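You operate a simulated robot arm through the tools that you are given. There is no shell and no other tool. Be economical: measure what you need, move in short steps, check, and stop when the job is done.

You run a simulated robot arm. Do the job below in one go: nothing can be reset, and whatever is moved stays where it is left.

## Task
Scrub the old gasket off the silver adapter in the vice.
Fine: clamp it first; red brush, put back; then adapter upright into the green tray, vice left open. Set down upright: red brush. What is to be rubbed or washed off counts as gone when no trace of it is left.

The check looks at the end state, three seconds after you hand in, the way a careful person would. Anything else that was tipped, shoved, dropped, spilled or broken makes it a failure.

## Robot
A 6-joint arm with a two-finger parallel gripper, fixed in place. Base frame: the origin is at the foot of the arm, x ahead of it, y to its left, z up; the work surface is at about z = 0.92. Lengths are in m, angles in degrees, forces in N, time in s.
With the tool pointing down near the work surface it reaches from about 0.24 to 0.66 m from the base axis. Its first joint turns from -66.0 to 66.0 degrees. Payload 2.9 kg.
The TCP is the grasp point between the finger pads, 0.03 m short of the fingertips. In the tool frame z runs along the fingers and y along their closing line. Largest opening 0.11 m; finger width 0.02, thickness 0.01; the body of the gripper, 0.048 by 0.112 m, starts 0.055 m behind the TCP.
Orientation is told as [roll, pitch, yaw] about the base's x, y, z axes, in that order, counted from this pose: with the fingers straight down and closing along the base's y, the tool's x points along the base's -x, its y along +y and its z along -z.

## Interface
- The arm moves only by the tool servo_tool. Its argument "targets" is a list of rows, each a list of 6 numbers: the shift along the tool's x, y, z in units of 20 mm (1.0 is 20 mm), then the turn, a rotation vector about the tool's x, y, z in units of 8 degrees (1.0 is 8 degrees). In form: [[x, y, z, wx, wy, wz], ...]. A call has 1 to 12 rows; each row shifts and turns the commanded pose from where the row before left it, along the tool's axes as they then stand. "gripper" is the opening, from 0 (shut) to 1 (fully open), set as the call begins (left out, the last holds). A call with a number of a shift or a turn outside -1 to 1 is refused whole. Rows are played at 5 a second. More than 0.05 m and 8.6 degrees between two rows, or a gripper value outside its range, and nothing of the call is played. Where a pose cannot be reached the arm comes as near as it can. A force on the tool above 40 N (or 10 N above the force at the start of the call, whichever is more), or a blocked arm, ends the call early, and 0.2 s more pass. Each finger travels about 0.108 m/s and halts on what it meets, pressing with about 28 N; the grip force reading is that of the motor and also rises with nothing between the fingers. The clock runs only during rows and for 0.2 s after the last one: add rows that do not move to give the fingers time. It gives the time, the measured TCP pose, the force on the tool (base axes), the opening and the grip force at its end, in the units of the frame above (readings bear some noise), with the torque about the TCP (base axes, N m) and any sound that the robot's microphone picked up.
- Cameras (640 x 400 px; columns grow to the right, rows downward): "scene" is fixed at [0.0752, 0.4273, 1.3936]; the picture's right is [-0.79, -0.61, 0.00], its down [-0.30, 0.39, -0.87] and it looks along [0.54, -0.69, -0.49] (base axes); focal length 329 px, centre (320, 200). "wrist" rides on the gripper at [0.072, 0.017, -0.103] in the tool frame; the picture's right is [-0.23, 0.97, 0.00], its down [-0.76, -0.18, -0.62] and it looks along [-0.61, -0.14, 0.78] (tool axes); focal length 222 px, centre (320, 200). There is no depth. A picture from a camera that has moved, and an enlarged one, comes with that camera's place and axes in the base frame and with its lens.
- grab_frame(camera): a new picture of that camera. No time passes.
- enlarge(camera, box): a new picture of the part [left, top, right, bottom] of that camera's present view, enlarged. No time passes.
- hand_in(): hands the job in; it is judged then, once.

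Work in short steps. Places have to be worked out from the pictures, the camera data and where the tool is seen: move nearer, look again, correct. Check each grasp and each placing, and mend what went wrong. You have 120 turns and 84 pictures in all, those below and enlarged ones among them. Open the gripper and draw the arm clear of the work before you hand the job in, unless the task says otherwise; then end with one line.

The tools are called after ">>>" as a command line: name --pt "numbers of a row" for each row, then --argument value for the rest, lists and objects as JSON in quotes. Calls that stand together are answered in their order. servo_tool: Moves the arm, as the interface text tells. Its arguments: {"type":"object","properties":{"targets":{"type":"array","items":{"type":"array","items":{"type":"number"}}},"gripper":{"type":"number"}},"required":["targets"]} The other tools are called the same way: grab_frame (camera) takes a picture; enlarge (camera, box) takes an enlarged picture of a part of a camera's view; hand_in () hands the job in.

At the start:

```text
time: 0.0
eef_pos: [0.3704, -0.1174, 1.2396]
orientation: [0.0, 0.0, 0.1]
wrist_force: [0.9, -0.3, 0.0]
torque: [0.02, -0.02, 0.02]
gripper_width: 0.11
gripper_force: 0.1
```

scene: 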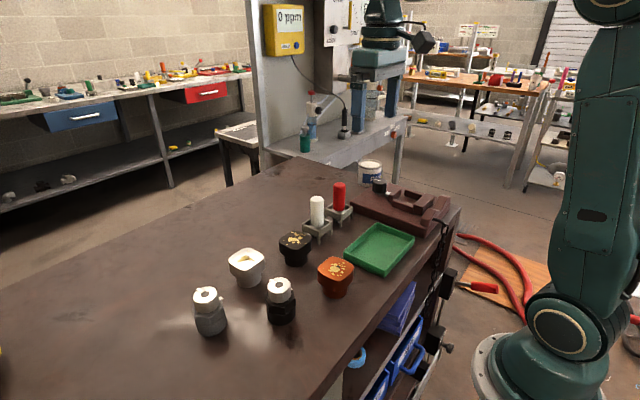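
wrist: 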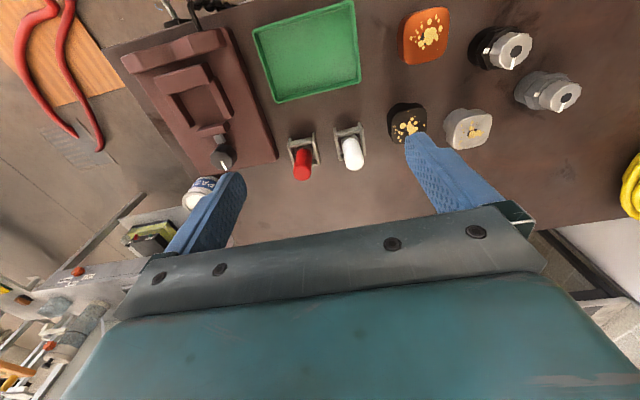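

The scene shows a vice, two brushes in holders, a green tray and several adapters. I'll enlarge for detail.

>>> enlarge --camera "scene" --box '[180, 160, 470, 341]'

>>> enlarge --camera "wrist" --box '[110, 0, 370, 200]'

>>> enlarge --camera "wrist" --box '[370, 0, 630, 162]'

```text
2.21 times, centred on (325, 250) of scene
camera zoom: at [0.0752, 0.4273, 1.3936], right [-0.79, -0.61, 0.0], down [-0.3, 0.39, -0.87], along [0.54, -0.69, -0.49], focal length 726 px, centre (309, 89)
```

zoom: 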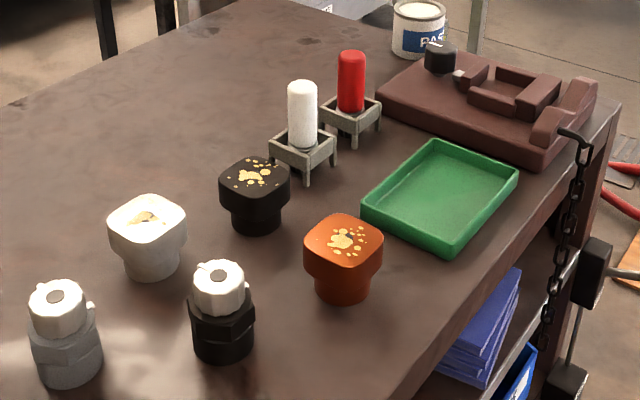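

```text
2.00 times, centred on (240, 100) of wrist
camera zoom: at [0.298, -0.1002, 1.3453], right [0.23, 0.97, 0.0], down [0.76, -0.18, 0.62], along [0.61, -0.14, -0.78], focal length 444 px, centre (480, 400)
```

zoom: 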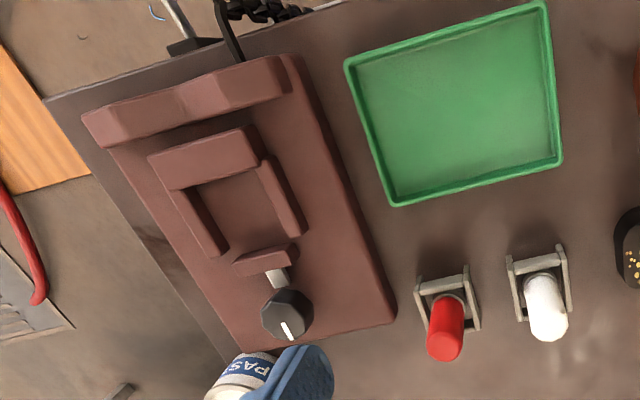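

```text
2.46 times, centred on (500, 81) of wrist
camera zoom: at [0.298, -0.1002, 1.3453], right [0.23, 0.97, 0.0], down [0.76, -0.18, 0.62], along [0.61, -0.14, -0.78], focal length 547 px, centre (-123, 493)
```

zoom: 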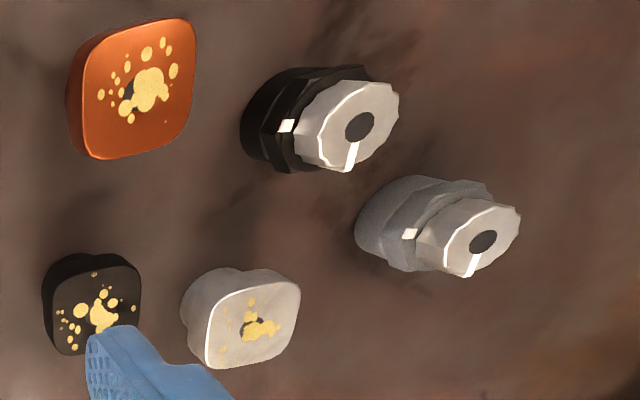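

The silver adapter (pale square flange with yellow residue) is about (0.50, 0.115); the vice is about (0.38, -0.28) with a knob at about (0.46, -0.265). I'll move the camera to look at the vice closer.

>>> servo_tool --pt "0.7 -1 0.3 0 0 0" --pt "0.7 -1 0.3 0 0 0" --pt "0.7 -1 0.3 0 0 0" --pt "0.7 -1 0.3 0 0 0" --pt "0.7 -1 0.3 0 0 0" --pt "0.5 -1 0.3 0 0 0" --pt "0.5 -1 0.3 0 0 0" --pt "0 0 0 0 0 0" --gripper 1

>>> grab_frame --camera "wrist"

```text
time: 1.8
eef_pos: [0.2787, -0.2555, 1.1969]
orientation: [0.0, -0.1, 0.0]
wrist_force: [-0.1, 0.0, -0.8]
torque: [0.01, 0.04, 0.0]
gripper_width: 0.1098
gripper_force: 0.0
```

```text
78 pictures are left
camera wrist: at [0.2073, -0.2404, 1.3019], right [0.23, 0.97, 0.0], down [0.76, -0.18, 0.62], along [0.61, -0.14, -0.78], focal length 222 px, centre (320, 200)
```

wrist: 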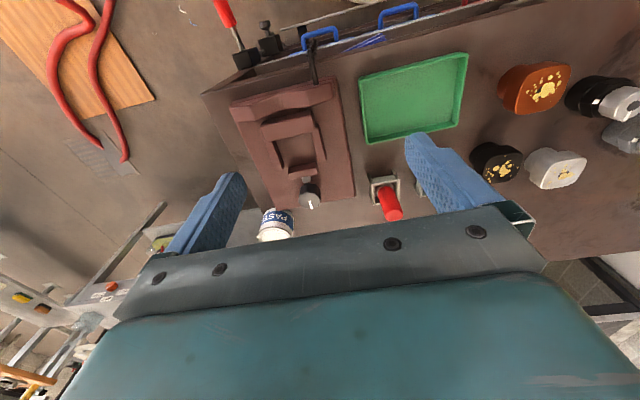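

>>> enlarge --camera "wrist" --box '[220, 65, 380, 225]'

>>> enlarge --camera "scene" --box '[340, 160, 470, 241]'

```text
2.50 times, centred on (300, 145) of wrist
camera zoom: at [0.2073, -0.2404, 1.3019], right [0.23, 0.97, 0.0], down [0.76, -0.18, 0.62], along [0.61, -0.14, -0.78], focal length 555 px, centre (370, 338)
```

zoom: 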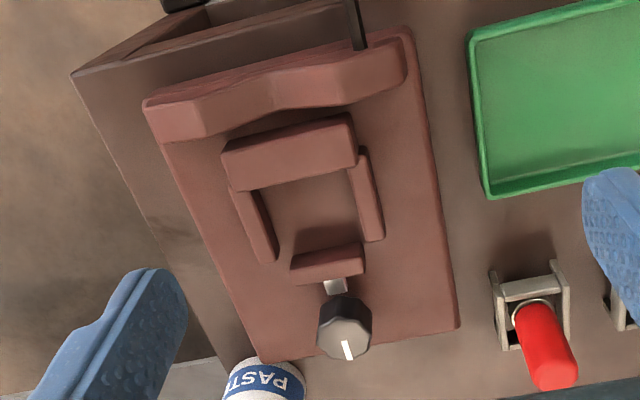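

```text
4.92 times, centred on (405, 200) of scene
camera zoom: at [0.0752, 0.4273, 1.3936], right [-0.79, -0.61, 0.0], down [-0.3, 0.39, -0.87], along [0.54, -0.69, -0.49], focal length 1619 px, centre (-98, 198)
```

zoom: 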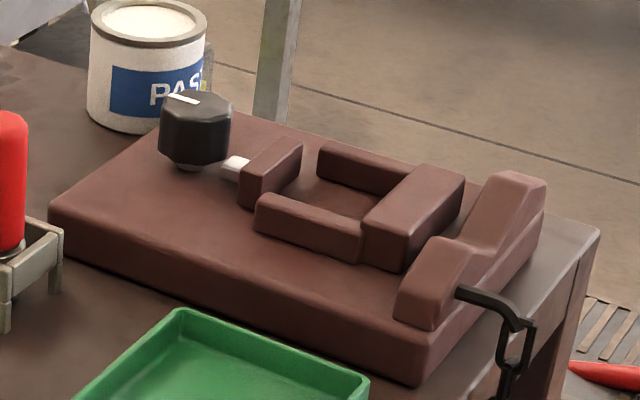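

Zoom offsets accounted for: knob ≈ (0.444, -0.311), top about 0.99; pocket centre ≈ (0.375, -0.317). Next I move above the silver adapter near (0.50, 0.12), keeping high.

>>> servo_tool --pt "-0.6 1 0 0 0 0" --pt "-0.6 1 0 0 0 0" --pt "-0.6 1 0 0 0 0" --pt "-0.6 1 0 0 0 0" --pt "-0.6 1 0 0 0 0" --pt "-0.6 1 0 0 0 0" --pt "-0.6 1 0 0 0 0" --pt "-0.6 1 0 0 0 0" --pt "-0.6 1 0 0 0 0" --pt "-0.6 1 0 0 0 0"

>>> servo_tool --pt "-0.6 1 0.3 0 0 0" --pt "-0.6 1 0.3 0 0 0" --pt "-0.6 1 0.3 0 0 0" --pt "-0.6 1 0.3 0 0 0" --pt "-0.6 1 0.3 0 0 0" --pt "-0.6 1 0.3 0 0 0" --pt "-0.6 1 0.3 0 0 0" --pt "-0.6 1 0.3 0 0 0" --pt "0 0.75 0.3 0 0 0" --pt "0 0 0 0 0 0"

>>> grab_frame --camera "wrist"

```text
time: 4.0
eef_pos: [0.4007, -0.0566, 1.1993]
orientation: [-0.1, 0.0, 0.1]
wrist_force: [0.2, -0.3, -0.3]
torque: [-0.01, 0.0, 0.0]
gripper_width: 0.1099
gripper_force: 0.1
```

```text
time: 6.2
eef_pos: [0.4972, 0.1192, 1.145]
orientation: [-0.1, 0.0, 0.0]
wrist_force: [0.0, -0.5, 0.5]
torque: [-0.02, -0.02, -0.02]
gripper_width: 0.11
gripper_force: 0.1
```

```text
75 pictures are left
camera wrist: at [0.4251, 0.135, 1.249], right [0.23, 0.97, 0.0], down [0.76, -0.18, 0.62], along [0.61, -0.14, -0.78], focal length 222 px, centre (320, 200)
```

wrist: 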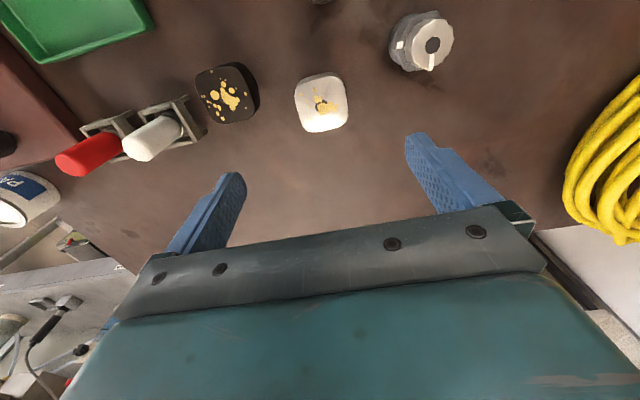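

>>> enlarge --camera "wrist" --box '[260, 50, 388, 130]'

>>> enlarge --camera "scene" --box '[210, 230, 306, 290]'

```text
5.00 times, centred on (324, 90) of wrist
camera zoom: at [0.4251, 0.135, 1.249], right [0.23, 0.97, 0.0], down [0.76, -0.18, 0.62], along [0.61, -0.14, -0.78], focal length 1111 px, centre (300, 750)
```

zoom: 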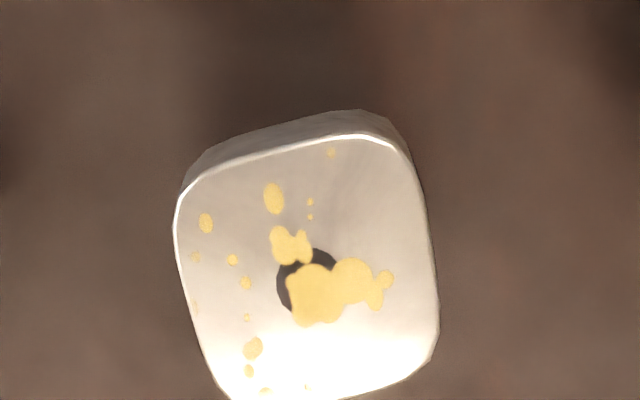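

```text
6.67 times, centred on (258, 260) of scene
camera zoom: at [0.0752, 0.4273, 1.3936], right [-0.79, -0.61, 0.0], down [-0.3, 0.39, -0.87], along [0.54, -0.69, -0.49], focal length 2192 px, centre (733, -200)
```

zoom: 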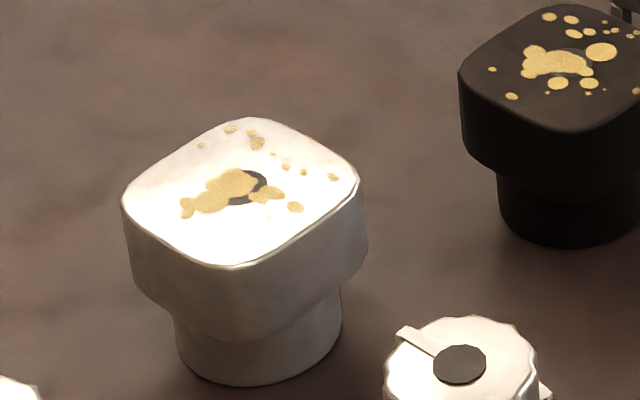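

Triangulating gives the silver flange's top centre at (0.497, 0.1205, 0.984), about 53 mm square and aligned with the axes. I narrow the opening to 80 mm to clear the black adapter and go down to TCP z ≈ 0.985.

>>> servo_tool --pt "0 0.06 1 0 0 0" --pt "0 0 1 0 0 0" --pt "0 0 1 0 0 0" --pt "0 0 1 0 0 0" --pt "0 0 1 0 0 0" --pt "0 0 0 0 0 0" --gripper 0.73

>>> grab_frame --camera "wrist"

>>> enlarge --camera "scene" --box '[190, 180, 318, 300]'

```text
time: 7.6
eef_pos: [0.4957, 0.1196, 1.0457]
orientation: [0.0, 0.0, 0.0]
wrist_force: [-0.4, 0.7, -0.5]
torque: [0.01, -0.02, -0.03]
gripper_width: 0.0803
gripper_force: 0.1
```

```text
72 pictures are left
camera wrist: at [0.4233, 0.1363, 1.1507], right [0.23, 0.97, 0.0], down [0.76, -0.18, 0.62], along [0.61, -0.14, -0.78], focal length 222 px, centre (320, 200)
```

wrist: 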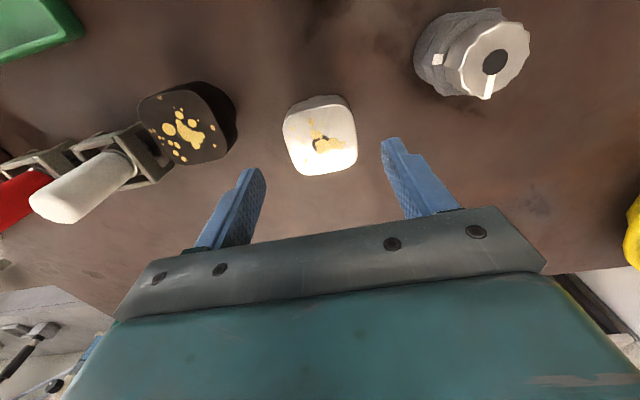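

```text
3.33 times, centred on (254, 240) of scene
camera zoom: at [0.0752, 0.4273, 1.3936], right [-0.79, -0.61, 0.0], down [-0.3, 0.39, -0.87], along [0.54, -0.69, -0.49], focal length 1096 px, centre (540, 67)
```

zoom: 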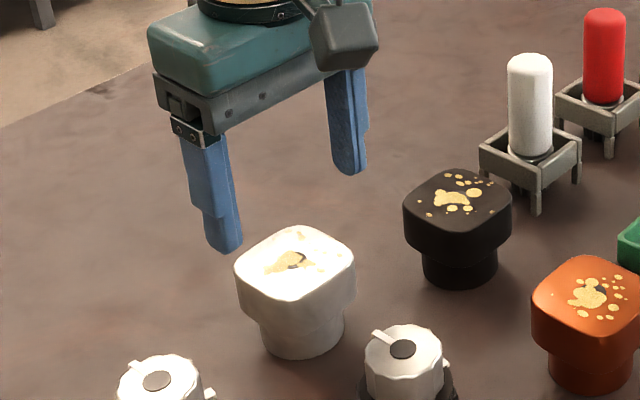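

The adapter is centred between the fingers; descending the last 60 mm.

>>> servo_tool --pt "0.05 0.03 1 0 0 0" --pt "0 0 1 0 0 0" --pt "0 0 1 0 0 0" --pt "0 0 0 0 0 0"

>>> grab_frame --camera "wrist"

>>> enlarge --camera "scene" --box '[190, 200, 318, 300]'

```text
time: 8.6
eef_pos: [0.4945, 0.1198, 0.985]
orientation: [-0.1, -0.1, 0.0]
wrist_force: [-0.6, -0.5, -0.7]
torque: [0.01, -0.01, -0.02]
gripper_width: 0.0805
gripper_force: 0.1
```

```text
70 pictures are left
camera wrist: at [0.4224, 0.1373, 1.0899], right [0.23, 0.97, 0.0], down [0.76, -0.18, 0.62], along [0.61, -0.14, -0.78], focal length 222 px, centre (320, 200)
```

wrist: 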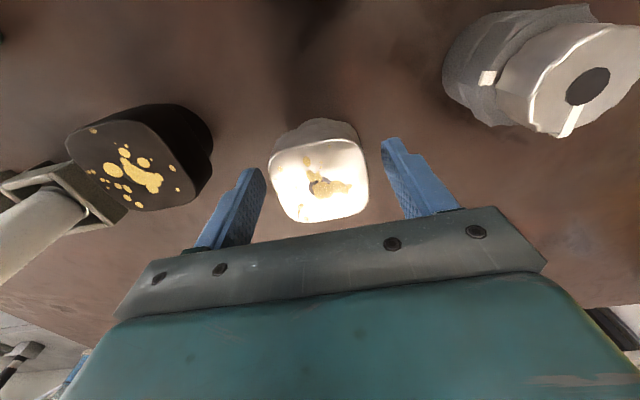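

```text
4.00 times, centred on (254, 250) of scene
camera zoom: at [0.0752, 0.4273, 1.3936], right [-0.79, -0.61, 0.0], down [-0.3, 0.39, -0.87], along [0.54, -0.69, -0.49], focal length 1315 px, centre (584, 0)
```

zoom: 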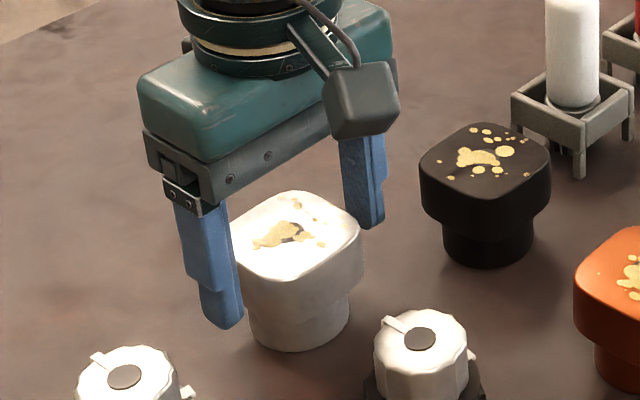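

The fingers straddle the flange and its centre sits at the TCP. Closing the gripper, then checking.

>>> servo_tool --pt "0 0.05 0 0 0 0" --pt "0 0 0 0 0 0" --pt "0 0 0 0 0 0" --pt "0 0 0 0 0 0" --gripper 0.3

```text
time: 9.6
eef_pos: [0.4943, 0.1208, 0.9856]
orientation: [0.0, 0.1, 0.0]
wrist_force: [-0.4, -2.1, 2.9]
torque: [-0.01, 0.04, -0.04]
gripper_width: 0.0559
gripper_force: 28.4
```

Firm grip at 56 mm. Lifting.

>>> servo_tool --pt "0 0 -0.5 0 0 0" --pt "0 0 -1 0 0 0" --pt "0 0 -1 0 0 0" --pt "0 0 -1 0 0 0" --pt "0 0 -1 0 0 0" --pt "0 0 -1 0 0 0" --pt "0 0 -1 0 0 0" --pt "0 0 -1 0 0 0" --pt "0 0 -1 0 0 0" --pt "0 0 -1 0 0 0" --pt "0 0 0 0 0 0"

>>> enlarge --camera "scene" --box '[190, 160, 350, 300]'

```text
time: 12.0
eef_pos: [0.4964, 0.1212, 1.1747]
orientation: [0.0, 0.0, -0.1]
wrist_force: [-0.6, 0.8, -5.1]
torque: [0.02, 0.03, 0.01]
gripper_width: 0.0559
gripper_force: 27.9
```

```text
2.86 times, centred on (270, 230) of scene
camera zoom: at [0.0753, 0.4273, 1.3936], right [-0.79, -0.61, 0.0], down [-0.3, 0.39, -0.87], along [0.54, -0.69, -0.49], focal length 940 px, centre (463, 114)
```

zoom: 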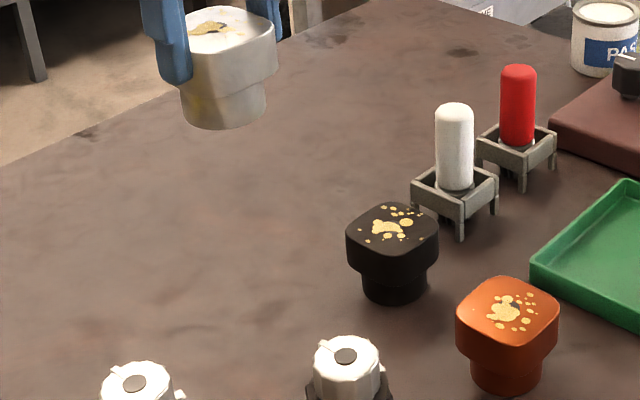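

Level in the grip, about 0.5 kg. Carrying it to above the vice pocket (0.375, -0.318).

>>> servo_tool --pt "0.5 -1 0 0 0 0" --pt "0.5 -1 0 0 0 0" --pt "0.5 -1 0 0 0 0" --pt "0.5 -1 0 0 0 0" --pt "0.5 -1 0 0 0 0" --pt "0.5 -1 0 0 0 0" --pt "0.5 -1 0 0 0 0" --pt "0.5 -1 0 0 0 0" --pt "0.5 -1 0 0 0 0" --pt "0.5 -1 0 0 0 0" --pt "0.5 -1 0 0 0 0" --pt "0.5 -1 0 0 0 0"

>>> servo_tool --pt "0 -1 0 0 0 0" --pt "0 -1 0 0 0 0" --pt "0 -1 0 0 0 0" --pt "0 -1 0 0 0 0" --pt "0 -1 0 0 0 0" --pt "0 -1 0 0 0 0" --pt "0 -1 0 0 0 0" --pt "0 -1 0 0 0 0" --pt "0 -1 0 0 0 0" --pt "0 -0.95 0 0 0 0" --pt "0 0 0 0 0 0"

>>> grab_frame --camera "wrist"

>>> enlarge --camera "scene" --box '[340, 130, 470, 241]'

```text
time: 14.6
eef_pos: [0.3743, -0.1174, 1.1742]
orientation: [0.1, 0.0, 0.0]
wrist_force: [-0.6, -1.1, -4.7]
torque: [-0.01, 0.03, 0.0]
gripper_width: 0.0556
gripper_force: 27.6
```

```text
time: 17.0
eef_pos: [0.3766, -0.3188, 1.1759]
orientation: [-0.1, 0.0, 0.0]
wrist_force: [1.1, -0.2, -4.9]
torque: [-0.01, 0.03, 0.01]
gripper_width: 0.0556
gripper_force: 28.0
```

```text
67 pictures are left
camera wrist: at [0.3034, -0.3014, 1.2796], right [0.23, 0.97, 0.0], down [0.76, -0.18, 0.62], along [0.61, -0.14, -0.78], focal length 222 px, centre (320, 200)
```

wrist: 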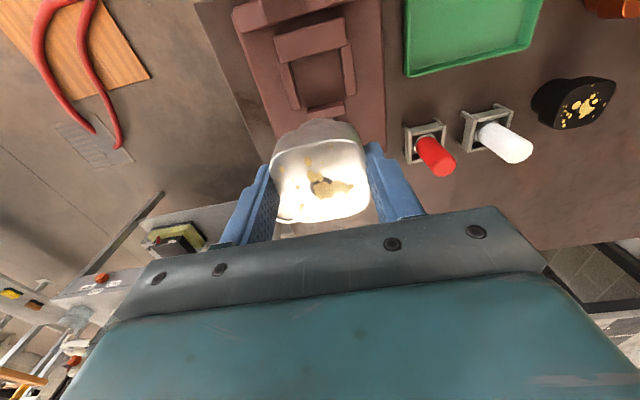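

```text
3.60 times, centred on (405, 186) of scene
camera zoom: at [0.0753, 0.4273, 1.3936], right [-0.79, -0.61, 0.0], down [-0.3, 0.39, -0.87], along [0.54, -0.69, -0.49], focal length 1185 px, centre (14, 252)
```

zoom: 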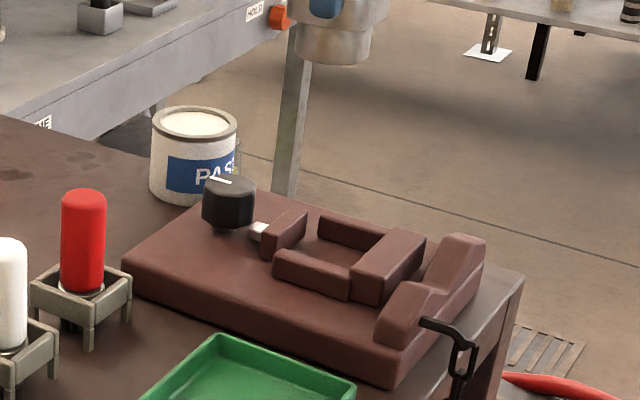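

I enlarge the wrist view to measure the pocket edges again.

>>> enlarge --camera "wrist" --box '[230, 0, 390, 120]'

```text
3.33 times, centred on (310, 60) of wrist
camera zoom: at [0.3034, -0.3014, 1.2796], right [0.23, 0.97, 0.0], down [0.76, -0.18, 0.62], along [0.61, -0.14, -0.78], focal length 740 px, centre (353, 667)
```

zoom: 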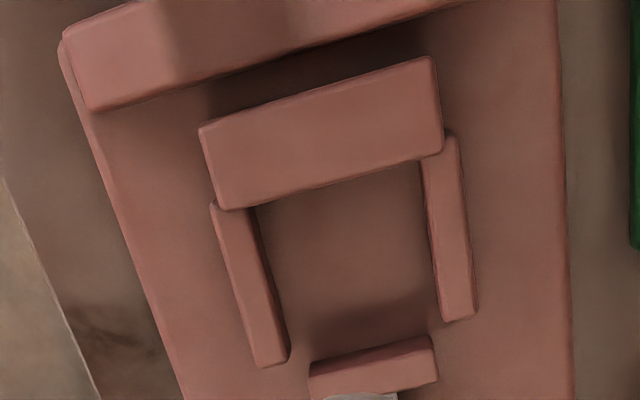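

Pocket runs x 0.330–0.392 and y about -0.350 to -0.284, so its centre is ≈ (0.361, -0.315). Shift there, descend partway and look.

>>> servo_tool --pt "0.78 0.19 0 0 0 0" --pt "0 0 1 0 0 0" --pt "0 0 1 0 0 0" --pt "0 0 1 0 0 0" --pt "0 0 1 0 0 0" --pt "0 0 1 0 0 0" --pt "0 0 0.8 0 0 0" --pt "0 0 0 0 0 0"

>>> grab_frame --camera "wrist"

>>> enlarge --camera "scene" --box '[340, 130, 470, 241]'

```text
time: 18.8
eef_pos: [0.359, -0.3143, 1.0593]
orientation: [0.0, -0.1, 0.0]
wrist_force: [0.6, 0.6, -5.2]
torque: [0.0, 0.01, 0.01]
gripper_width: 0.0559
gripper_force: 28.5
```

```text
64 pictures are left
camera wrist: at [0.2866, -0.2983, 1.1635], right [0.23, 0.97, 0.0], down [0.76, -0.18, 0.62], along [0.61, -0.14, -0.78], focal length 222 px, centre (320, 200)
```

wrist: 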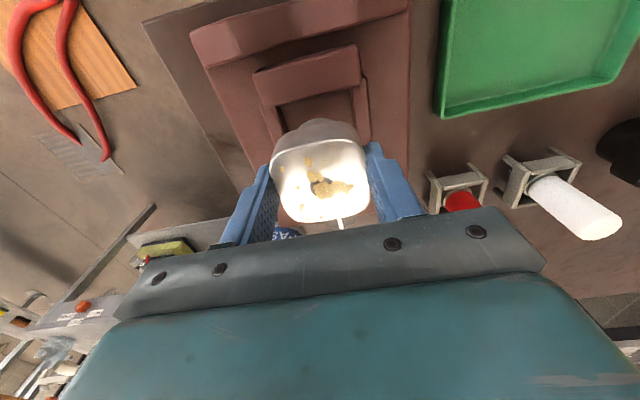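

```text
3.60 times, centred on (405, 186) of scene
camera zoom: at [0.0753, 0.4273, 1.3936], right [-0.79, -0.61, 0.0], down [-0.3, 0.39, -0.87], along [0.54, -0.69, -0.49], focal length 1185 px, centre (14, 252)
```

zoom: 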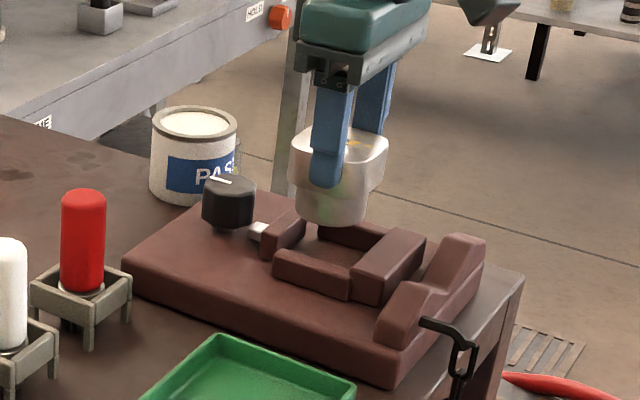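

The adapter is lined up over the pocket. Lowering in 5 mm steps until the floor is felt.

>>> servo_tool --pt "-0.05 -0.05 0.4 0 0 0" --pt "0 0 0.4 0 0 0" --pt "0 0 0.4 0 0 0" --pt "0 0 0.25 0 0 0" --pt "0 0 0.25 0 0 0" --pt "0 0 0.15 0 0 0" --pt "0 0 0.15 0 0 0" --pt "0 0 0 0 0 0"

>>> enlarge --camera "scene" --box '[360, 150, 450, 225]'

```text
time: 19.9
eef_pos: [0.3619, -0.3169, 1.0358]
orientation: [-0.5, -0.5, 0.0]
wrist_force: [-2.3, 0.5, 5.3]
torque: [0.03, -0.14, 0.04]
gripper_width: 0.0558
gripper_force: 28.2
stopped in row 5: the force on the tool passed its limit at 45 N (the readings are from after the stop); the commanded pose is now the measured one
```

```text
5.33 times, centred on (405, 188) of scene
camera zoom: at [0.0751, 0.4274, 1.3936], right [-0.79, -0.61, 0.0], down [-0.3, 0.39, -0.87], along [0.54, -0.69, -0.49], focal length 1754 px, centre (-133, 267)
```

zoom: 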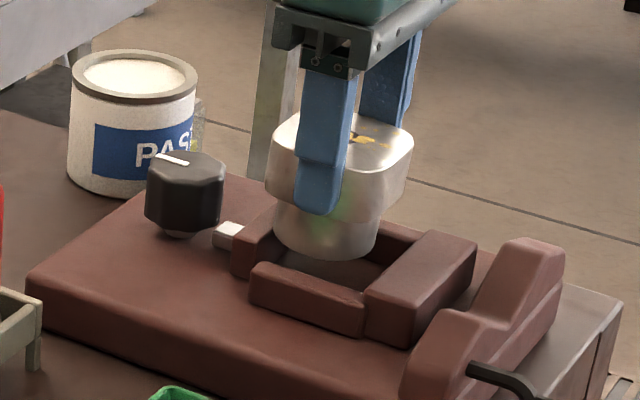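

It touched at z ≈ 1.036, and the torque points to contact on the +x side, so the stem is catching the movable jaw. I raise 10 mm, and recheck level before shifting toward -x.

>>> servo_tool --pt "0 0 -0.5 0 0 0" --pt "0.25 0 0 0 0 0" --pt "0 0 0 0 0 0"

>>> enlarge --camera "scene" --box '[360, 150, 450, 225]'

>>> enlarge --camera "wrist" --box '[220, 40, 420, 240]'

```text
time: 20.6
eef_pos: [0.3554, -0.3157, 1.0446]
orientation: [-0.4, -0.5, 0.0]
wrist_force: [0.0, -0.6, -4.3]
torque: [0.03, -0.01, 0.02]
gripper_width: 0.0555
gripper_force: 28.8
```

```text
5.33 times, centred on (405, 188) of scene
camera zoom: at [0.0753, 0.4273, 1.3936], right [-0.79, -0.61, 0.0], down [-0.3, 0.39, -0.87], along [0.54, -0.69, -0.49], focal length 1754 px, centre (-133, 267)
```

zoom: 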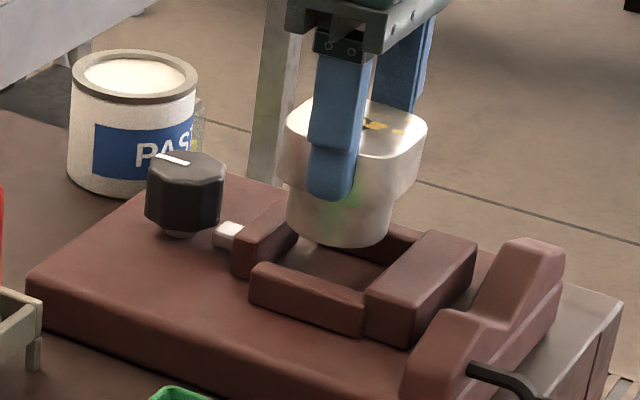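

```text
2.00 times, centred on (320, 140) of wrist
camera zoom: at [0.2832, -0.299, 1.1481], right [0.23, 0.97, -0.01], down [0.76, -0.17, 0.63], along [0.61, -0.15, -0.78], focal length 444 px, centre (320, 320)
```

zoom: 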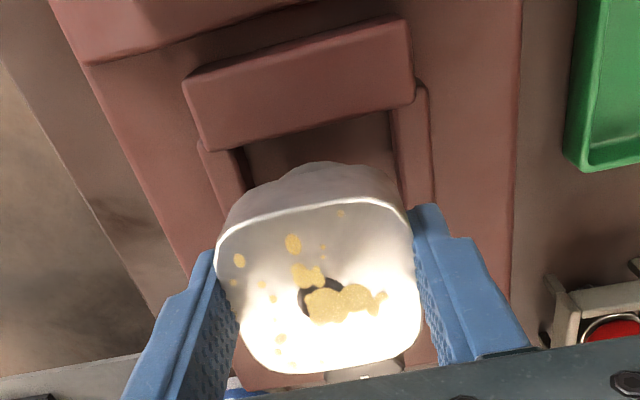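

Contact cleared and TCP is now x = 0.355. I level the slight tilt and lower again, watching the torque.

>>> servo_tool --pt "0 0 0 -0.05 0.06 0" --pt "0 0 0.25 0 0 0" --pt "0 0 0.25 0 0 0" --pt "0 0 0.15 0 0 0" --pt "0 0 0.15 0 0 0" --pt "0 0 0.15 0 0 0" --pt "0 0 0.15 0 0 0" --pt "0 0 0.15 0 0 0" --pt "0 0 0 0 0 0"

>>> enlarge --camera "scene" --box '[360, 150, 450, 225]'

```text
time: 22.6
eef_pos: [0.3562, -0.3163, 1.0201]
orientation: [0.1, 0.0, 0.1]
wrist_force: [0.9, -0.5, -4.5]
torque: [-0.02, 0.02, 0.01]
gripper_width: 0.0558
gripper_force: 27.9
```

```text
5.33 times, centred on (405, 188) of scene
camera zoom: at [0.0753, 0.4273, 1.3936], right [-0.79, -0.61, 0.0], down [-0.3, 0.39, -0.87], along [0.54, -0.69, -0.49], focal length 1754 px, centre (-133, 267)
```

zoom: 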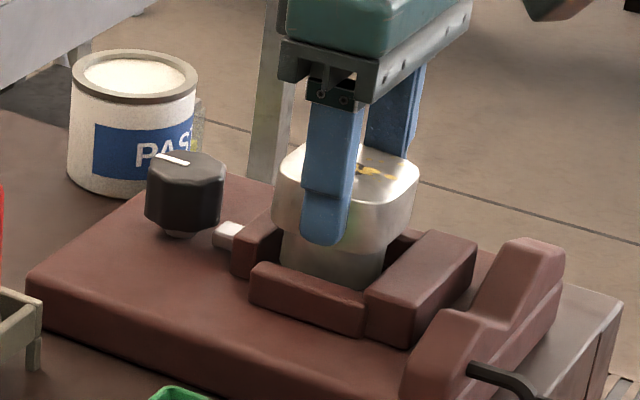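

The stem is inside the pocket with no contact. Continuing in 2 mm steps to the floor.

>>> servo_tool --pt "0 0 0.1 0 0 0" --pt "0 0 0.1 0 0 0" --pt "0 0 0.1 0 0 0" --pt "0 0 0.1 0 0 0" --pt "0 0 0.1 0 0 0" --pt "0 0 0.1 0 0 0" --pt "0 0 0.1 0 0 0" --pt "0 0 0.1 0 0 0" --pt "0 0 0.1 0 0 0" --pt "0 0 0 0 0 0"

```text
time: 24.9
eef_pos: [0.3554, -0.3175, 1.0024]
orientation: [-0.1, 0.0, -0.1]
wrist_force: [2.2, -0.8, 19.9]
torque: [0.23, -0.03, -0.04]
gripper_width: 0.0558
gripper_force: 28.0
```

Force rose to about 25 N. Checking whether it is seated on the floor.

>>> enlarge --camera "scene" --box '[360, 150, 450, 225]'

>>> enlarge --camera "wrist" --box '[220, 40, 420, 240]'

```text
5.33 times, centred on (405, 188) of scene
camera zoom: at [0.0751, 0.4275, 1.3936], right [-0.79, -0.61, 0.0], down [-0.3, 0.39, -0.87], along [0.54, -0.69, -0.49], focal length 1754 px, centre (-133, 267)
```

zoom: 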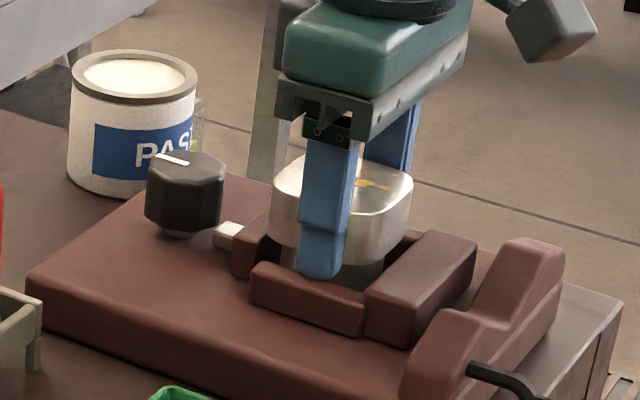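

```text
2.00 times, centred on (320, 140) of wrist
camera zoom: at [0.2835, -0.3, 1.1062], right [0.23, 0.97, 0.0], down [0.76, -0.18, 0.62], along [0.61, -0.14, -0.78], focal length 444 px, centre (320, 320)
```

zoom: 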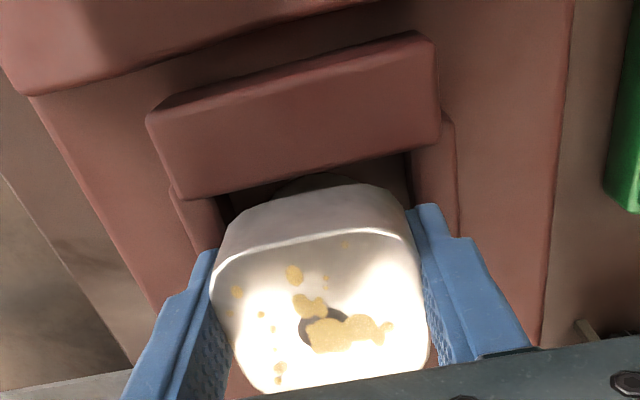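

It looks seated: flange just above the jaws and torque near centre. Relieve the load by 1 mm, then open.

>>> servo_tool --pt "0 0 -0.06 0 0 0" --pt "0 0 0 0 0 0"

>>> servo_tool --pt "0 0 0 0 0 0" --pt "0 0 0 0 0 0" --pt "0 0 0 0 0 0" --gripper 0.7

>>> enlarge --camera "scene" --box '[360, 150, 450, 225]'

```text
time: 25.4
eef_pos: [0.3563, -0.3166, 1.0019]
orientation: [0.0, 0.2, 0.0]
wrist_force: [2.1, 1.2, 7.9]
torque: [-0.09, -0.38, 0.06]
gripper_width: 0.0557
gripper_force: 28.4
```

```text
time: 26.2
eef_pos: [0.3554, -0.3164, 1.0013]
orientation: [0.0, 0.1, -0.1]
wrist_force: [0.3, -0.1, 1.5]
torque: [0.01, -0.01, -0.01]
gripper_width: 0.077
gripper_force: 0.0
```

```text
5.33 times, centred on (405, 188) of scene
camera zoom: at [0.0752, 0.4273, 1.3936], right [-0.79, -0.61, 0.0], down [-0.3, 0.39, -0.87], along [0.54, -0.69, -0.49], focal length 1754 px, centre (-133, 267)
```

zoom: 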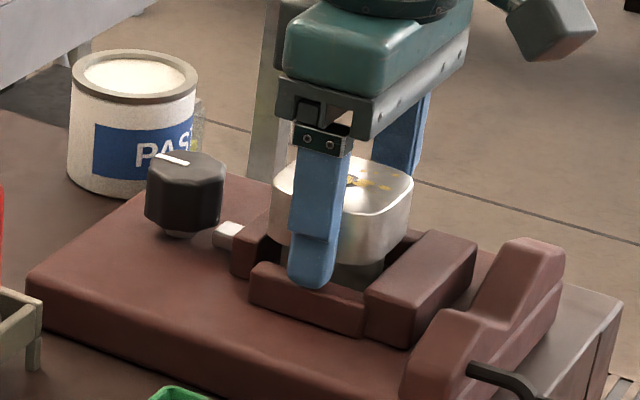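

Released and the adapter stands in the pocket. Rising, then moving over the knob.

>>> servo_tool --pt "0 0 -0.5 0 0 0" --pt "0 0 -1 0 0 0" --pt "0 0 -1 0 0 0" --pt "0 0 -1 0 0 0" --pt "0 0 -1 0 0 0" --pt "0 0 -1 0 0 0" --pt "-1 0 0 0 0 0" --pt "-1 0 0 0 0 0" --pt "-1 0.1 0 0 0 0" --pt "-1 0.1 0 0 0 0" --pt "0 0 0 0 0 0"

>>> grab_frame --camera "wrist"

```text
time: 28.6
eef_pos: [0.4363, -0.3123, 1.1126]
orientation: [0.1, 0.0, -0.1]
wrist_force: [-0.3, -1.0, 0.6]
torque: [-0.02, -0.02, -0.04]
gripper_width: 0.0772
gripper_force: 0.0
```

```text
55 pictures are left
camera wrist: at [0.3646, -0.2955, 1.217], right [0.23, 0.97, 0.0], down [0.76, -0.18, 0.62], along [0.61, -0.14, -0.78], focal length 222 px, centre (320, 200)
```

wrist: 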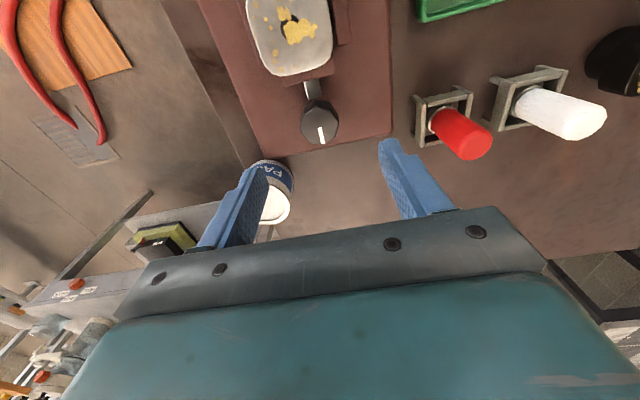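

The knob centre is ≈ (0.443, -0.313), top ≈ 1.0, about 37 mm wide. Descending over it with the fingers either side.

>>> servo_tool --pt "-0.34 0 1 0 0 0" --pt "0 0 1 0 0 0" --pt "0 0 1 0 0 0" --pt "0 0 1 0 0 0" --pt "0 0 1 0 0 0" --pt "0 0 0.85 0 0 0" --pt "0 0 0 0 0 0" --gripper 0.6

>>> enlarge --camera "wrist" --box '[220, 60, 420, 220]'

>>> enlarge --camera "scene" --box '[350, 150, 440, 225]'

```text
time: 30.2
eef_pos: [0.442, -0.3109, 0.9961]
orientation: [0.0, -0.1, 0.1]
wrist_force: [0.4, -1.0, -0.2]
torque: [-0.02, 0.01, 0.01]
gripper_width: 0.0655
gripper_force: 0.0
```

```text
2.50 times, centred on (320, 140) of wrist
camera zoom: at [0.371, -0.2945, 1.0999], right [0.23, 0.97, 0.0], down [0.76, -0.18, 0.62], along [0.61, -0.14, -0.78], focal length 555 px, centre (320, 350)
```

zoom: 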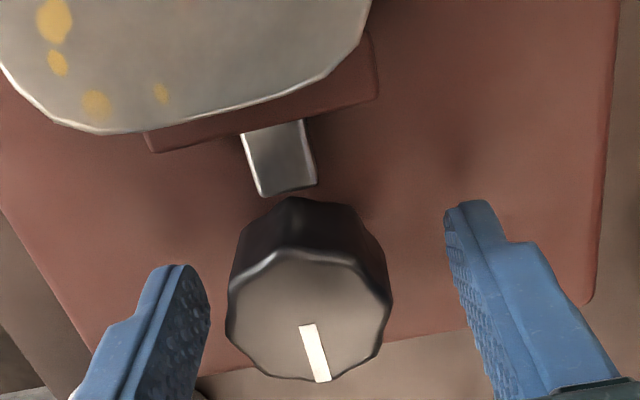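

```text
5.33 times, centred on (395, 188) of scene
camera zoom: at [0.0752, 0.4273, 1.3936], right [-0.79, -0.61, 0.0], down [-0.3, 0.39, -0.87], along [0.54, -0.69, -0.49], focal length 1754 px, centre (-80, 267)
```

zoom: 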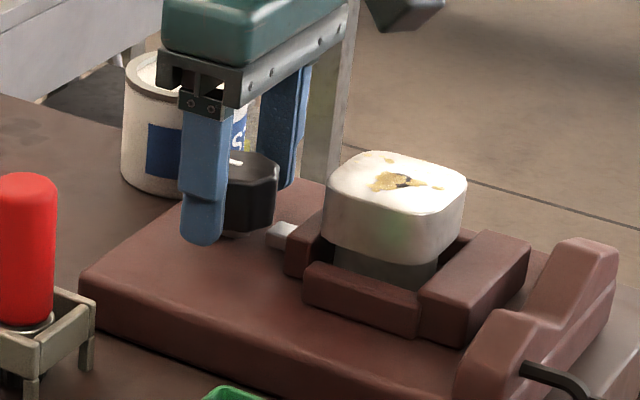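

Knob centre measures (0.442, -0.3135); shifting 2.5 mm in -y and closing.

>>> servo_tool --pt "0 -0.12 0 0 0 0" --pt "0 0 0 0 0 0" --pt "0 0 0 0 0 0" --pt "0 0 0 0 0 0" --gripper 0.15

>>> servo_tool --pt "0 0 0 0 0 0.5" --pt "0 0 0 0 0 0.5" --pt "0 0 0 0 0 0.5" --pt "0 0 0 0 0 0.5" --pt "0 0 0 0 0 0"

>>> enlarge --camera "scene" --box '[350, 150, 440, 225]'

```text
time: 31.2
eef_pos: [0.4429, -0.3168, 0.9953]
orientation: [-0.1, -0.1, -0.1]
wrist_force: [-1.2, -6.8, 0.6]
torque: [0.56, -1.02, -0.2]
gripper_width: 0.0395
gripper_force: 45.1
```

```text
time: 32.5
eef_pos: [0.4437, -0.3148, 0.9957]
orientation: [0.1, 0.0, -16.1]
wrist_force: [0.8, 2.3, 1.1]
torque: [0.59, -0.3, 0.0]
gripper_width: 0.0398
gripper_force: 44.4
```

```text
5.33 times, centred on (395, 188) of scene
camera zoom: at [0.0752, 0.4274, 1.3936], right [-0.79, -0.61, 0.0], down [-0.3, 0.39, -0.87], along [0.54, -0.69, -0.49], focal length 1754 px, centre (-80, 267)
```

zoom: 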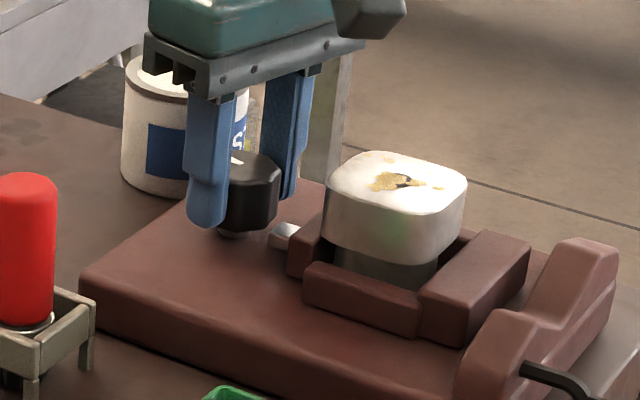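

Turning clockwise seems to push the jaw in slightly. Continuing clockwise.

>>> servo_tool --pt "0 0 0 0 0 0.7" --pt "0 0 0 0 0 0.7" --pt "0 0 0 0 0 0.7" --pt "0 0 0 0 0 0.7" --pt "0 0 0 0 0 0.7" --pt "0 0 0 0 0 0.7" --pt "0 0 0 0 0 0.7" --pt "0 0 0 0 0 0.7" --pt "0 0 0 0 0 0"

>>> enlarge --camera "scene" --box '[350, 150, 440, 225]'

```text
time: 34.5
eef_pos: [0.4444, -0.3123, 0.9973]
orientation: [0.0, 0.0, -60.5]
wrist_force: [6.0, 28.2, 0.1]
torque: [-0.63, -0.07, 0.06]
gripper_width: 0.0399
gripper_force: 45.0
```

```text
5.33 times, centred on (395, 188) of scene
camera zoom: at [0.0754, 0.4281, 1.3933], right [-0.79, -0.61, 0.0], down [-0.3, 0.39, -0.87], along [0.54, -0.69, -0.49], focal length 1754 px, centre (-80, 267)
```

zoom: 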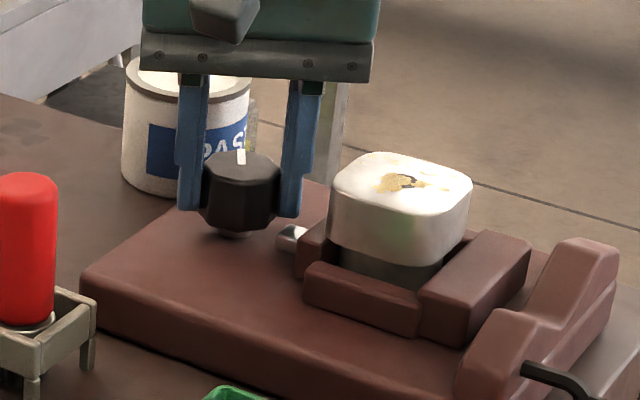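

The jaw now touches the adapter. A 28 N sideways force shows I am slightly off the knob's axis, so I shift about 2 mm in +y and continue turning.

>>> servo_tool --pt "0.087 0.05 0 0 0 0" --pt "0 0 0 0 0 0.4" --pt "0 0 0 0 0 0.4" --pt "0 0 0 0 0 0.4" --pt "0 0 0 0 0 0.4" --pt "0 0 0 0 0 0"

>>> enlarge --camera "scene" --box '[350, 150, 440, 225]'

```text
time: 35.9
eef_pos: [0.4441, -0.3139, 0.997]
orientation: [0.1, -0.2, -73.4]
wrist_force: [27.9, 6.0, -9.1]
torque: [-0.09, 0.26, 0.05]
gripper_width: 0.0398
gripper_force: 44.9
```

```text
5.33 times, centred on (395, 188) of scene
camera zoom: at [0.0761, 0.4274, 1.3935], right [-0.79, -0.61, 0.0], down [-0.3, 0.39, -0.87], along [0.53, -0.69, -0.49], focal length 1754 px, centre (-80, 267)
```

zoom: 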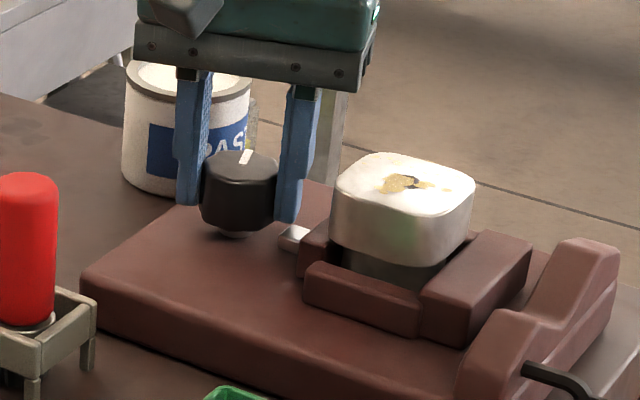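

The adapter is still sliding toward the fixed jaw. I relieve the x force by 1.5 mm and turn more.

>>> servo_tool --pt "-0.02 0.07 0 0 0 0" --pt "0 0 0 0 0 0.4" --pt "0 0 0 0 0 0.4" --pt "0 0 0 0 0 0.4" --pt "0 0 0 0 0 0.4" --pt "0 0 0 0 0 0"

>>> enlarge --camera "scene" --box '[350, 150, 440, 225]'

```text
time: 37.2
eef_pos: [0.4464, -0.3121, 0.9964]
orientation: [0.0, 0.1, -86.4]
wrist_force: [15.7, 10.6, -5.0]
torque: [0.87, -0.3, 0.06]
gripper_width: 0.0394
gripper_force: 44.8
```

```text
5.33 times, centred on (395, 188) of scene
camera zoom: at [0.0757, 0.4276, 1.3935], right [-0.79, -0.61, 0.0], down [-0.3, 0.39, -0.87], along [0.53, -0.69, -0.49], focal length 1754 px, centre (-80, 267)
```

zoom: 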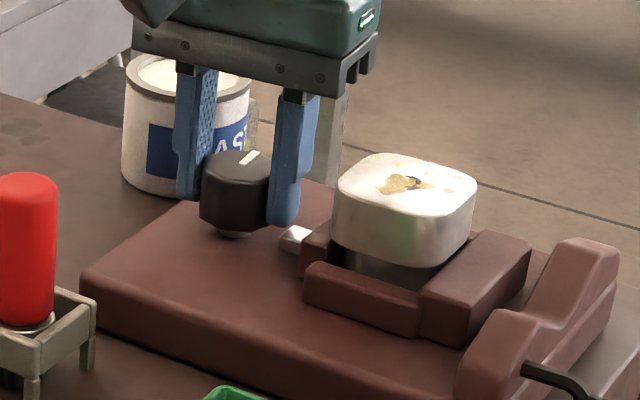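

Still advancing slightly. Turning on.

>>> servo_tool --pt "0 0.03 0 0 0 0" --pt "0 0 0 0 0 0.4" --pt "0 0 0 0 0 0.4" --pt "0 0 0 0 0 0.4" --pt "0 0 0 0 0 0.4" --pt "0 0 0 0 0 0"

>>> enlarge --camera "scene" --box '[350, 150, 440, 225]'

```text
time: 38.6
eef_pos: [0.4445, -0.3136, 0.9966]
orientation: [0.0, 0.0, -99.4]
wrist_force: [13.1, 9.3, 0.7]
torque: [1.12, 0.72, 0.06]
gripper_width: 0.0397
gripper_force: 45.4
```

```text
5.33 times, centred on (395, 188) of scene
camera zoom: at [0.0756, 0.4276, 1.3935], right [-0.79, -0.61, 0.0], down [-0.3, 0.39, -0.87], along [0.54, -0.69, -0.49], focal length 1754 px, centre (-80, 267)
```

zoom: 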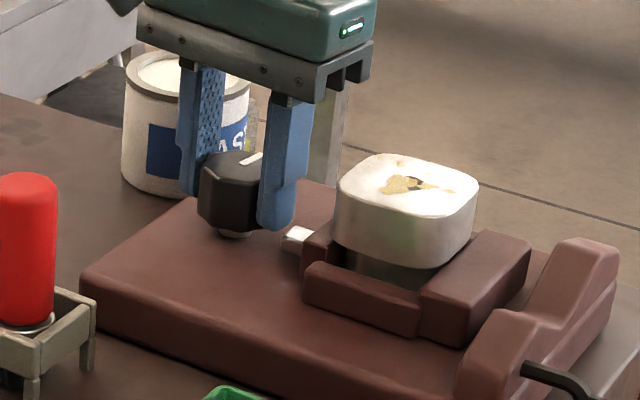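

No stall yet (turning torque still small). More clockwise.

>>> servo_tool --pt "0 0 0 0 0 0.4" --pt "0 0 0 0 0 0.4" --pt "0 0 0 0 0 0.4" --pt "0 0 0 0 0 0.4" --pt "0 0 0 0 0 0.4" --pt "0 0 0 0 0 0.4" --pt "0 0 0 0 0 0"

>>> enlarge --camera "scene" --box '[350, 150, 440, 225]'

```text
time: 40.2
eef_pos: [0.4447, -0.3144, 0.9967]
orientation: [0.1, -0.1, -118.6]
wrist_force: [14.1, -7.5, -4.7]
torque: [-0.36, 0.69, 0.22]
gripper_width: 0.0395
gripper_force: 45.2
```

```text
5.33 times, centred on (395, 188) of scene
camera zoom: at [0.0757, 0.4271, 1.3937], right [-0.79, -0.61, 0.0], down [-0.3, 0.39, -0.87], along [0.53, -0.69, -0.49], focal length 1754 px, centre (-80, 267)
```

zoom: 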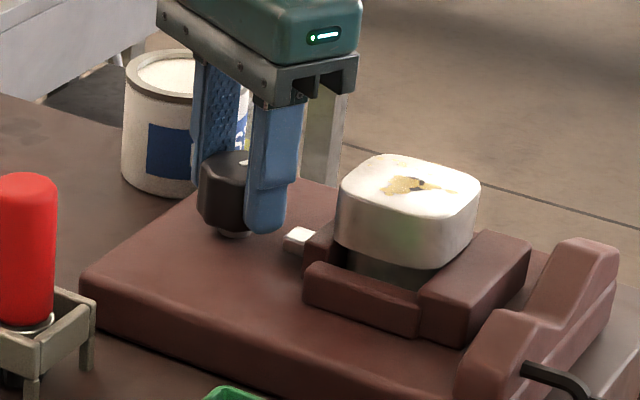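

Turning torque rose to 0.22 N·m, so the jaw is starting to bite. A little more.

>>> servo_tool --pt "0 0 0 0 0 0.35" --pt "0 0 0 0 0 0.35" --pt "0 0 0 0 0 0.35" --pt "0 0 0 0 0 0"

>>> enlarge --camera "scene" --box '[350, 150, 440, 225]'

```text
time: 41.2
eef_pos: [0.4472, -0.3132, 0.9965]
orientation: [0.3, 0.0, -126.7]
wrist_force: [20.9, -3.8, -0.8]
torque: [0.49, -0.04, 1.05]
gripper_width: 0.0389
gripper_force: 45.0
```

```text
5.33 times, centred on (395, 188) of scene
camera zoom: at [0.0758, 0.4272, 1.3936], right [-0.79, -0.61, 0.0], down [-0.3, 0.39, -0.87], along [0.53, -0.69, -0.49], focal length 1754 px, centre (-80, 267)
```

zoom: 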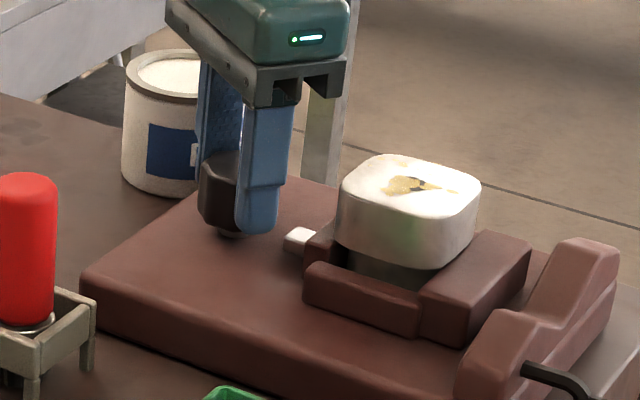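

Torque jumped to 1.05 N·m with the adapter no longer moving, so it is clamped. Opening a little and rising.

>>> servo_tool --pt "0 0 0 0 0 0" --pt "0 0 0 0 0 0" --pt "0 0 -0.5 0 0 0" --pt "0 0 -1 0 0 0" --pt "0 0 -1 0 0 0" --pt "0 0 -1 0 0 0" --pt "0 0 -1 0 0 0" --pt "0 0 -1 0 0 0" --pt "0 0 -1 0 0 0" --pt "0 0 -1 0 0 0" --pt "0 0 0 0 0 0" --gripper 0.5

>>> enlarge --camera "scene" --box '[350, 150, 440, 225]'

```text
time: 43.6
eef_pos: [0.4449, -0.3134, 1.1484]
orientation: [0.0, 0.0, -126.8]
wrist_force: [-0.7, 0.2, 0.5]
torque: [0.0, 0.02, 0.01]
gripper_width: 0.055
gripper_force: 0.0
```

```text
5.33 times, centred on (395, 188) of scene
camera zoom: at [0.0752, 0.4273, 1.3936], right [-0.79, -0.61, 0.0], down [-0.3, 0.39, -0.87], along [0.54, -0.69, -0.49], focal length 1754 px, centre (-80, 267)
```

zoom: 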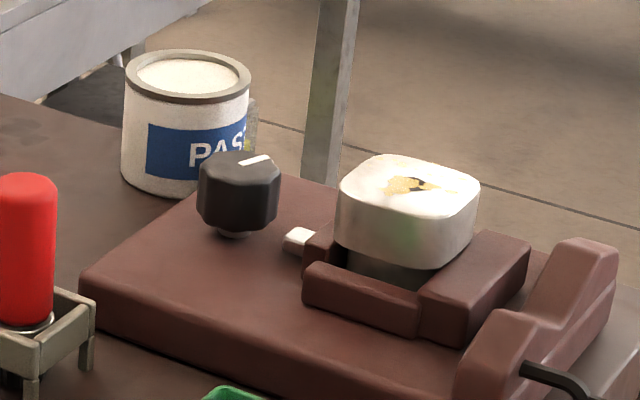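

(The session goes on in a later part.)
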